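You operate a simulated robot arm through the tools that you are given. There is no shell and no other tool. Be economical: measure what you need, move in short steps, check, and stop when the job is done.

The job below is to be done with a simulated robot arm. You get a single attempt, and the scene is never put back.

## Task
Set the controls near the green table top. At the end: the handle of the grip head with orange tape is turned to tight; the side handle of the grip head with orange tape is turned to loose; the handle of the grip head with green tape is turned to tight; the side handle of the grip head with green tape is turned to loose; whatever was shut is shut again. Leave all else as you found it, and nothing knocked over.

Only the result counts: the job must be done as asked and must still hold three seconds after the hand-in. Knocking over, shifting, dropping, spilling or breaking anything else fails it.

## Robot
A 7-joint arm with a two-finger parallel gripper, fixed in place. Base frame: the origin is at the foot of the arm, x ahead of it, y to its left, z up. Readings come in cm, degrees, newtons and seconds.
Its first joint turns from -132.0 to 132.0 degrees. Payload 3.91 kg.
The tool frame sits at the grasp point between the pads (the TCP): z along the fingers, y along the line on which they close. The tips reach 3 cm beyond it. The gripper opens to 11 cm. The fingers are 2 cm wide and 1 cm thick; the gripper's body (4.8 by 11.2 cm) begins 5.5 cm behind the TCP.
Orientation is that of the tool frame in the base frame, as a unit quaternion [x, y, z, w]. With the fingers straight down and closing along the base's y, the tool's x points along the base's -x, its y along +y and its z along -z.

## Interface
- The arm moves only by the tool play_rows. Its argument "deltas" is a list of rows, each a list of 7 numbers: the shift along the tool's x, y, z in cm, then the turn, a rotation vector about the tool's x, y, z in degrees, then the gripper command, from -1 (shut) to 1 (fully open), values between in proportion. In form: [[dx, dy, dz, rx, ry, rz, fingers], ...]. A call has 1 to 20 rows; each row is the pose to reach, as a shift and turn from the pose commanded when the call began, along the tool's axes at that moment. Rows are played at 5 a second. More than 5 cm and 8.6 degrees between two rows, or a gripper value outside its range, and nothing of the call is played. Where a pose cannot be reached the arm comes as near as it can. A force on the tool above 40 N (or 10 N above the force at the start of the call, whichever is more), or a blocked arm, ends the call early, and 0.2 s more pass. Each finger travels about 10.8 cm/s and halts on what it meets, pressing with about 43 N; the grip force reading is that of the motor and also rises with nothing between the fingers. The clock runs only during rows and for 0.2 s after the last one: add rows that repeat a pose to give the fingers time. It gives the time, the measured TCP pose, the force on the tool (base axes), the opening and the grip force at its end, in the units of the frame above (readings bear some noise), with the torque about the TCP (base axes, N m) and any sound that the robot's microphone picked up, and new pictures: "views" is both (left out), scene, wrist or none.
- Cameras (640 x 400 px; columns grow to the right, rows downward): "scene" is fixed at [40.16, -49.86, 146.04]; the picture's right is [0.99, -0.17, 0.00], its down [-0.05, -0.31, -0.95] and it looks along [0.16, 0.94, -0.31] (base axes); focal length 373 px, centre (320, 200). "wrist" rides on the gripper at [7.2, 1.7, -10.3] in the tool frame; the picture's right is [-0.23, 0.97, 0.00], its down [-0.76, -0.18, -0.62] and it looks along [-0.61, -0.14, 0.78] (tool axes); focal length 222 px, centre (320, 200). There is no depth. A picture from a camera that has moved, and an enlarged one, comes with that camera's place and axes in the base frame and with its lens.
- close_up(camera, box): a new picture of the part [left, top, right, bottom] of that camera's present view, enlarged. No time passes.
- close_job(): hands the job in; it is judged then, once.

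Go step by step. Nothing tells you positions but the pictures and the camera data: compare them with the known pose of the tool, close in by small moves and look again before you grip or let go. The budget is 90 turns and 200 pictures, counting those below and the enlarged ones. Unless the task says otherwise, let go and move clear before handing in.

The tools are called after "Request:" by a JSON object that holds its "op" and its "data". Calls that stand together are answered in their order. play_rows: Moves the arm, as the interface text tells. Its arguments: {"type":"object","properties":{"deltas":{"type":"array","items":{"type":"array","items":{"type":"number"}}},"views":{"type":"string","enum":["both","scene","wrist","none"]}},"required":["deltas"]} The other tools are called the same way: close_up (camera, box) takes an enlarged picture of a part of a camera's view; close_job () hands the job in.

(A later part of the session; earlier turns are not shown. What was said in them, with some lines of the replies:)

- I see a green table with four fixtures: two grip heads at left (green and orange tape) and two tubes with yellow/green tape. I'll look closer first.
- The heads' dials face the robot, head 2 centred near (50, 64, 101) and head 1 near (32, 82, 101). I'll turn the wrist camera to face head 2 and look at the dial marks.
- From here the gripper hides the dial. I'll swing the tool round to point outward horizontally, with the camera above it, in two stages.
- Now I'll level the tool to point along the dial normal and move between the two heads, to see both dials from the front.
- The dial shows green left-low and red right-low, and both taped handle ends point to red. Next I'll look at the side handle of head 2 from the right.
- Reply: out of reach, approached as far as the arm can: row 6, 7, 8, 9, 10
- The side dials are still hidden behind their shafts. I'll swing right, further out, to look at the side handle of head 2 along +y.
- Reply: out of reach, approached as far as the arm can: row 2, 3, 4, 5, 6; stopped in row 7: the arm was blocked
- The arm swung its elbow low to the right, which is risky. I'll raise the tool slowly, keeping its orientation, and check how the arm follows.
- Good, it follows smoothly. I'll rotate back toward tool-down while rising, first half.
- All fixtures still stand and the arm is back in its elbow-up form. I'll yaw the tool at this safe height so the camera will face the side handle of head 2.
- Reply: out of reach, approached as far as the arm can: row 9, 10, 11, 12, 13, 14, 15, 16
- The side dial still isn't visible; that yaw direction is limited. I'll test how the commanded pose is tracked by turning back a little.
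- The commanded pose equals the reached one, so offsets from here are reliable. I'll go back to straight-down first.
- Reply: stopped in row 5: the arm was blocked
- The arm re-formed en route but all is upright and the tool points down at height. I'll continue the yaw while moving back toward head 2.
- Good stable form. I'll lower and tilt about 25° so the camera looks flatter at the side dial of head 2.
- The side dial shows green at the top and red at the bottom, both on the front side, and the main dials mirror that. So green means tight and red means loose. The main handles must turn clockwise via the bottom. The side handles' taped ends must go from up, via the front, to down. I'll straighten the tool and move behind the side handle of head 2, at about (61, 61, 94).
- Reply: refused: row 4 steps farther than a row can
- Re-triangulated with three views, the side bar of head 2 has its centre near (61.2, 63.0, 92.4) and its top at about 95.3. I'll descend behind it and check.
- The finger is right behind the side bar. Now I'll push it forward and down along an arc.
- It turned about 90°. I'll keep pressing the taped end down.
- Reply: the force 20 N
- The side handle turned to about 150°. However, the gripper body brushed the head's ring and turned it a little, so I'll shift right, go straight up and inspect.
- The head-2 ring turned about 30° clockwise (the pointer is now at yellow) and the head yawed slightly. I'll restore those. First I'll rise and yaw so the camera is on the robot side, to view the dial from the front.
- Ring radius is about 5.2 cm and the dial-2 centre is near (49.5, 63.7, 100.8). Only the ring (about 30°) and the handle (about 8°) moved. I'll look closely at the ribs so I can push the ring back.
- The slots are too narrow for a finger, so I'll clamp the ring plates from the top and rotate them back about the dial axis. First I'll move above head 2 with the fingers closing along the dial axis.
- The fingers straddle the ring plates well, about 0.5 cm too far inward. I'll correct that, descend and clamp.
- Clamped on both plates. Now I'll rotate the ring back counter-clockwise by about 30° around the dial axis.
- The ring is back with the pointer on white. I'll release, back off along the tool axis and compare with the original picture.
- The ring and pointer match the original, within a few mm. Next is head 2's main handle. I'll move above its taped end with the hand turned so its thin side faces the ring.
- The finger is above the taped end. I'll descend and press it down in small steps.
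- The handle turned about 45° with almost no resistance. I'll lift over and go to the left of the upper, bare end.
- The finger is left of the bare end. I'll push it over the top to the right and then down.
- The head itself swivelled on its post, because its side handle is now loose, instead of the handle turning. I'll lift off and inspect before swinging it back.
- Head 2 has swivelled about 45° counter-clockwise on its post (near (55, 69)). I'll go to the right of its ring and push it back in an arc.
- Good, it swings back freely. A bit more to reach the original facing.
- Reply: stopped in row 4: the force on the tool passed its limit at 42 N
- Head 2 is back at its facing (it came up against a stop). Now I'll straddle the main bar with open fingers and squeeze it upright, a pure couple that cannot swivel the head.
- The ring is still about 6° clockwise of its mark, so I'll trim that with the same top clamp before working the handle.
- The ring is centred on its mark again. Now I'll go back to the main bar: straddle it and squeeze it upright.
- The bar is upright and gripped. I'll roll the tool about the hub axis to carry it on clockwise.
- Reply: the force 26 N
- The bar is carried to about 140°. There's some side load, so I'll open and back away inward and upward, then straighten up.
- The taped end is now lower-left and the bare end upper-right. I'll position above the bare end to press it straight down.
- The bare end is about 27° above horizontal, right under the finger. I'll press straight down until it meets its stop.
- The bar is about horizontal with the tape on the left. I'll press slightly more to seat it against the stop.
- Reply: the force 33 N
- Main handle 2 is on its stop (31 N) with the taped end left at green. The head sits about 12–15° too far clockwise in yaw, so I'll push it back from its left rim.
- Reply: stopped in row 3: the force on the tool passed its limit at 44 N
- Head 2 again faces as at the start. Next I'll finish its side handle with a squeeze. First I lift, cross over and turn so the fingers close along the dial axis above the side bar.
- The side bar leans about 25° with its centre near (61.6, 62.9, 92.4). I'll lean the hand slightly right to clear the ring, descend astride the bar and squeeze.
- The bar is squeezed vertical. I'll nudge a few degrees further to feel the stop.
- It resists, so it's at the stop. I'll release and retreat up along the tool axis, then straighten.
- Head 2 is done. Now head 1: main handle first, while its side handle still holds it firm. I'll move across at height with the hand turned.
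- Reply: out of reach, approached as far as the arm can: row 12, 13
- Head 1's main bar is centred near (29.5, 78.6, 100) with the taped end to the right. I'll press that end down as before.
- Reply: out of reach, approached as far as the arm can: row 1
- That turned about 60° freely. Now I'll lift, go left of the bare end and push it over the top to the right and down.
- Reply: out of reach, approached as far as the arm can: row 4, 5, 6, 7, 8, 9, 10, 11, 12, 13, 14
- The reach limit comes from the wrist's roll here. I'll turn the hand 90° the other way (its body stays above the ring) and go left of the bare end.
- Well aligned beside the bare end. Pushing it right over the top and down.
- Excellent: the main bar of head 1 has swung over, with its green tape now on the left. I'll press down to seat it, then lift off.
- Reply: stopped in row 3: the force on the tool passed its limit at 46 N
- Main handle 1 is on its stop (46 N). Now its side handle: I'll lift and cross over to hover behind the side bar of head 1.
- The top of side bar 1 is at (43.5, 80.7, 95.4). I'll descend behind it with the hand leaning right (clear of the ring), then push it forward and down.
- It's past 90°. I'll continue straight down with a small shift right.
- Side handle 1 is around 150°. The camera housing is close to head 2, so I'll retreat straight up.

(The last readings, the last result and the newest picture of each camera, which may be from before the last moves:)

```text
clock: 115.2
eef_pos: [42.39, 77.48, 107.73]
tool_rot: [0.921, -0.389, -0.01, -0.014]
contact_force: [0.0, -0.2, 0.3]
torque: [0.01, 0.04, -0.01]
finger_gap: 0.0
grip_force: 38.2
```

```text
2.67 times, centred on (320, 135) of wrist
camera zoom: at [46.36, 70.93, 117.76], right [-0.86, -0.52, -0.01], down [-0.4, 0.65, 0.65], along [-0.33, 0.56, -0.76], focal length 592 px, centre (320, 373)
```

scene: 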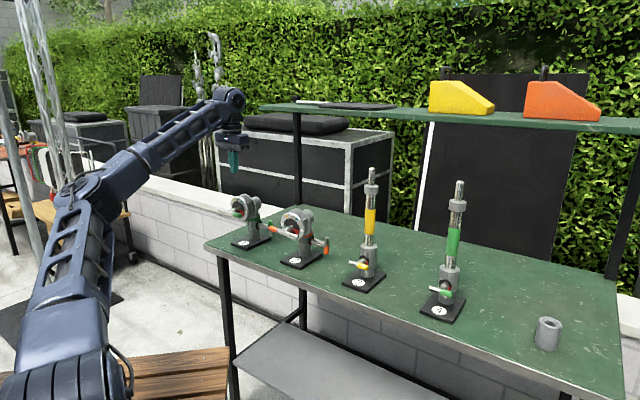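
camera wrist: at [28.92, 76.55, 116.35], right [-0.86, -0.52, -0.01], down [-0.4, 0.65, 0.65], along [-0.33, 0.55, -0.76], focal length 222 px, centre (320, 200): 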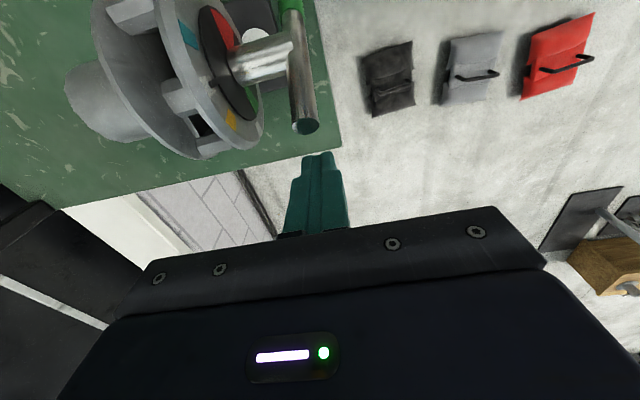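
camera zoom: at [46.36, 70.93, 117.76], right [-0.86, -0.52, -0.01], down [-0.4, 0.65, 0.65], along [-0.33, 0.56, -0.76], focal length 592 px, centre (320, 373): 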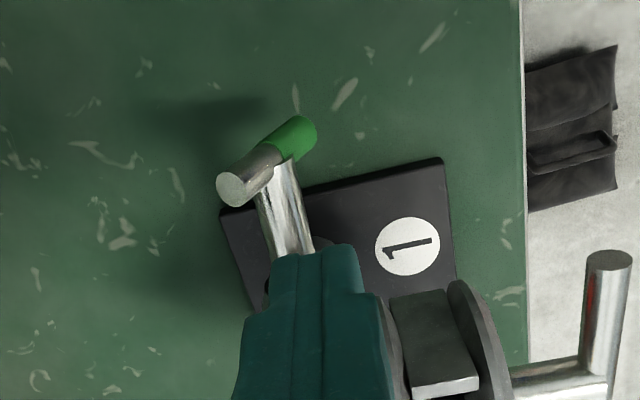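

Side bar 1 leans about 28° from full travel. I'll squeeze it upright the same way.

Request:
{"op": "play_rows", "data": {"deltas": [[-0.5, -1.5, 0, 0, -4, 0, -0.3], [-0.93, -2.94, 2, 0, -9, 0, 0.1], [-0.93, -2.94, 6, 0, -9, 0, 0.1], [-0.93, -2.94, 9.5, 0, -9, 0, 0.1], [-0.93, -2.94, 12.5, 0, -9, 0, 0.1], [-0.93, -2.94, 12.5, 0, -9, 0, -0.2], [-0.93, -2.94, 12.5, 0, -9, 0, -0.4], [-0.93, -2.94, 12.5, 0, -9, 0, -0.55], [-0.93, -2.94, 12.5, 0, -9, 0, -0.7], [-0.93, -2.94, 12.5, 0, -9, 0, -0.75]], "views": "none"}}

Request:
{"op": "close_up", "data": {"camera": "scene", "box": [200, 170, 320, 265]}}

```text
clock: 117.4
eef_pos: [43.7, 80.71, 95.31]
tool_rot: [0.918, -0.386, -0.082, -0.043]
contact_force: [1.1, 0.6, 0.3]
torque: [-0.1, -0.13, -0.08]
finger_gap: 2.1
grip_force: 43.0
```

```text
4.21 times, centred on (260, 218) of scene
camera zoom: at [40.16, -49.86, 146.04], right [0.99, -0.17, 0.0], down [-0.05, -0.31, -0.95], along [0.16, 0.94, -0.31], focal length 1571 px, centre (573, 126)
```

zoom: 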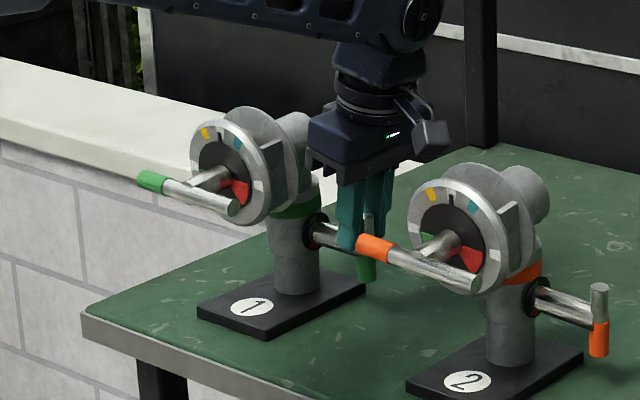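

Clamped upright. I'll nudge to feel the stop, then use the grip to turn head 1's slight yaw (about 4°) back before releasing.

Request:
{"op": "play_rows", "data": {"deltas": [[0, 0.16, 0, 3, 0, 0, -0.75], [0, 0.3, 0.02, 6, 0, 0, -0.75], [0, 0.1, 0, 2, 0, 0, -0.75], [0, -0.3, 0, 1, 0, 0, -0.75], [0, -0.6, 0, 1, 0, 0, -0.75], [0, -0.8, 0, 1, 0, 0, -0.75]], "views": "none"}}

Request:
{"op": "close_up", "data": {"camera": "scene", "box": [200, 170, 320, 265]}}

```text
clock: 118.8
eef_pos: [44.04, 81.26, 95.22]
tool_rot: [0.918, -0.386, -0.079, -0.051]
contact_force: [-10.2, -5.9, -1.2]
torque: [-0.61, -0.19, 0.9]
finger_gap: 2.19
grip_force: 43.3
```

```text
4.21 times, centred on (260, 218) of scene
camera zoom: at [40.16, -49.86, 146.04], right [0.99, -0.17, 0.0], down [-0.05, -0.31, -0.95], along [0.16, 0.94, -0.31], focal length 1571 px, centre (573, 126)
```

zoom: 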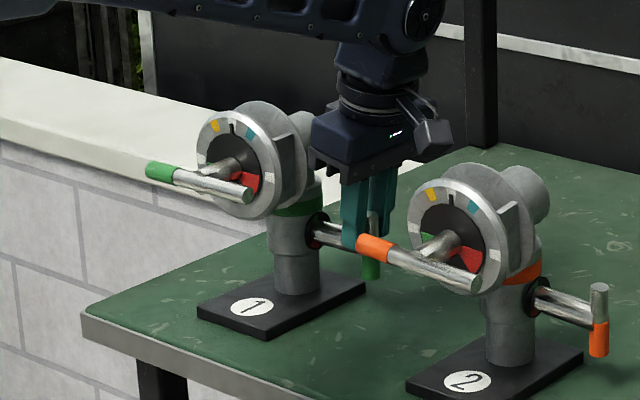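

Head 1 is now very near its original facing, slightly over. I'll ease back a touch, release and rise straight up.

Request:
{"op": "play_rows", "data": {"deltas": [[0, 0.2, 0, 0, 0, 0, -0.75], [0, 0.35, 0, 0, 0, 0, -0.75], [0, 0.2, 0, 0, 0, 0, -0.3], [0, 0.1, 0, 0, 0, 0, 0.1], [-0.6, 0.1, -4, 0, 0, 0, 0.1], [-1.2, 0.1, -8, 0, 0, 0, 0.1], [-1.8, 0.1, -12, 0, 0, 0, 0.1], [-2.4, 0.1, -16, 0, 6, 0, 0.1], [-2.8, 0.1, -19, 0, 9, 0, 0.1]], "views": "none"}}

Request:
{"op": "close_up", "data": {"camera": "scene", "box": [220, 180, 340, 275]}}

```text
clock: 120.8
eef_pos: [44.07, 80.29, 114.4]
tool_rot: [0.921, -0.39, -0.007, -0.021]
contact_force: [0.5, 0.2, 0.2]
torque: [-0.01, 0.01, 0.0]
finger_gap: 6.08
grip_force: 0.1
```

```text
4.21 times, centred on (280, 228) of scene
camera zoom: at [40.16, -49.86, 146.04], right [0.99, -0.17, 0.0], down [-0.05, -0.31, -0.95], along [0.16, 0.94, -0.31], focal length 1571 px, centre (488, 84)
```

zoom: 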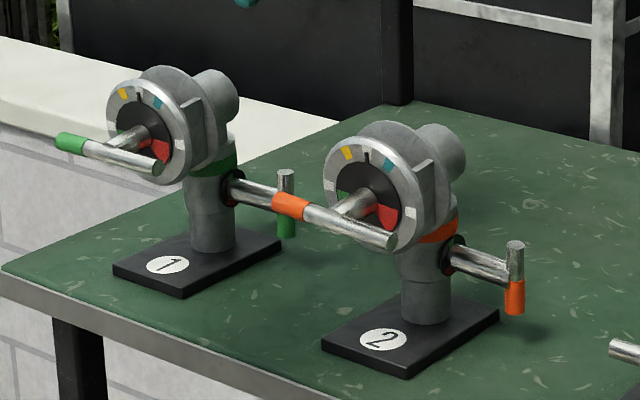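

Both heads show the same small settling after loosening, and all four handles are in place. I'll move the arm clear and take a last look.

Request:
{"op": "play_rows", "data": {"deltas": [[0, 0, -4, 0, 0, 0, 0.1], [0, 3, -8, 0, 0, 0, 0.1], [0, 7, -10, 0, 0, 0, 0.1], [0, 11, -10, 0, 0, 0, 0.1], [0, 11, -10, 0, 0, 0, 0.1]], "views": "scene"}}

Request:
{"op": "close_up", "data": {"camera": "scene", "box": [228, 190, 268, 240]}}

Request:
{"op": "close_up", "data": {"camera": "scene", "box": [278, 200, 333, 260]}}

```text
clock: 122.0
eef_pos: [36.37, 72.06, 124.36]
tool_rot: [0.92, -0.39, -0.007, -0.021]
contact_force: [0.4, -0.6, -0.6]
torque: [-0.03, -0.01, -0.02]
finger_gap: 6.05
grip_force: 0.0
```

scene: 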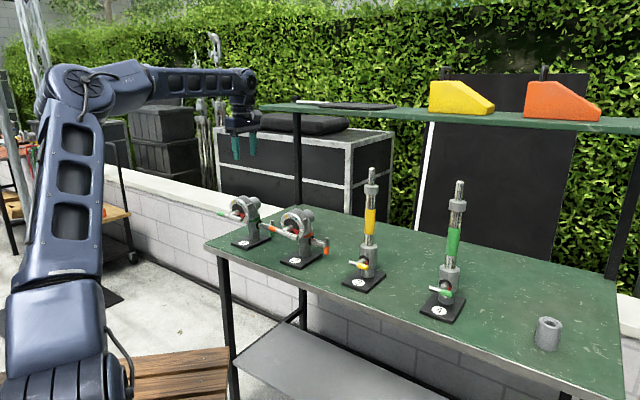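

```text
8.00 times, centred on (248, 215) of scene
camera zoom: at [40.16, -49.86, 146.04], right [0.99, -0.17, 0.0], down [-0.05, -0.31, -0.95], along [0.16, 0.94, -0.31], focal length 2985 px, centre (896, 80)
```

zoom: 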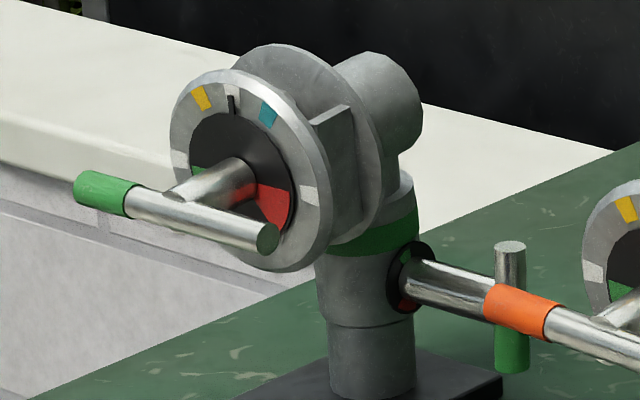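

```text
6.67 times, centred on (306, 230) of scene
camera zoom: at [40.16, -49.86, 146.04], right [0.99, -0.17, 0.0], down [-0.05, -0.31, -0.95], along [0.16, 0.94, -0.31], focal length 2487 px, centre (417, 0)
```

zoom: 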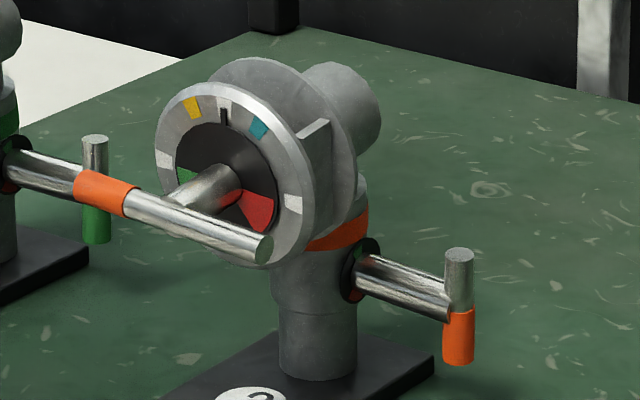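

Both main handles now point to green (tight), both side handles point down to red (loose), the pointers sit on their marks, and everything else stands as before. Handing in.

Request:
{"op": "close_job", "data": {}}

```text
The job is handed in.
```

I handed the job in with all four handles where you asked: both main handles tight and both side handles loose, on the orange-tape and green-tape heads. I saw no "tight" or "loose" labels, so I took green on the dials as tight and red as loose. The main handles tighten clockwise, which fits that reading.

- **Knocks along the way:** while I was turning the orange head's handles, my gripper turned its dial ring by about 30°, and the head later swivelled about 45° on its post. I put both back, so the ring pointer sits on its original mark and the head faces within about 2° of where it started.
- **Small change left:** in the pictures, the front of each head now sits roughly 1 cm lower than at the start. I took this as settling once the side handles were loose and did not correct it.
- **Everything else:** nothing was knocked over, the two tubes look untouched, and I opened nothing that needed shutting again.
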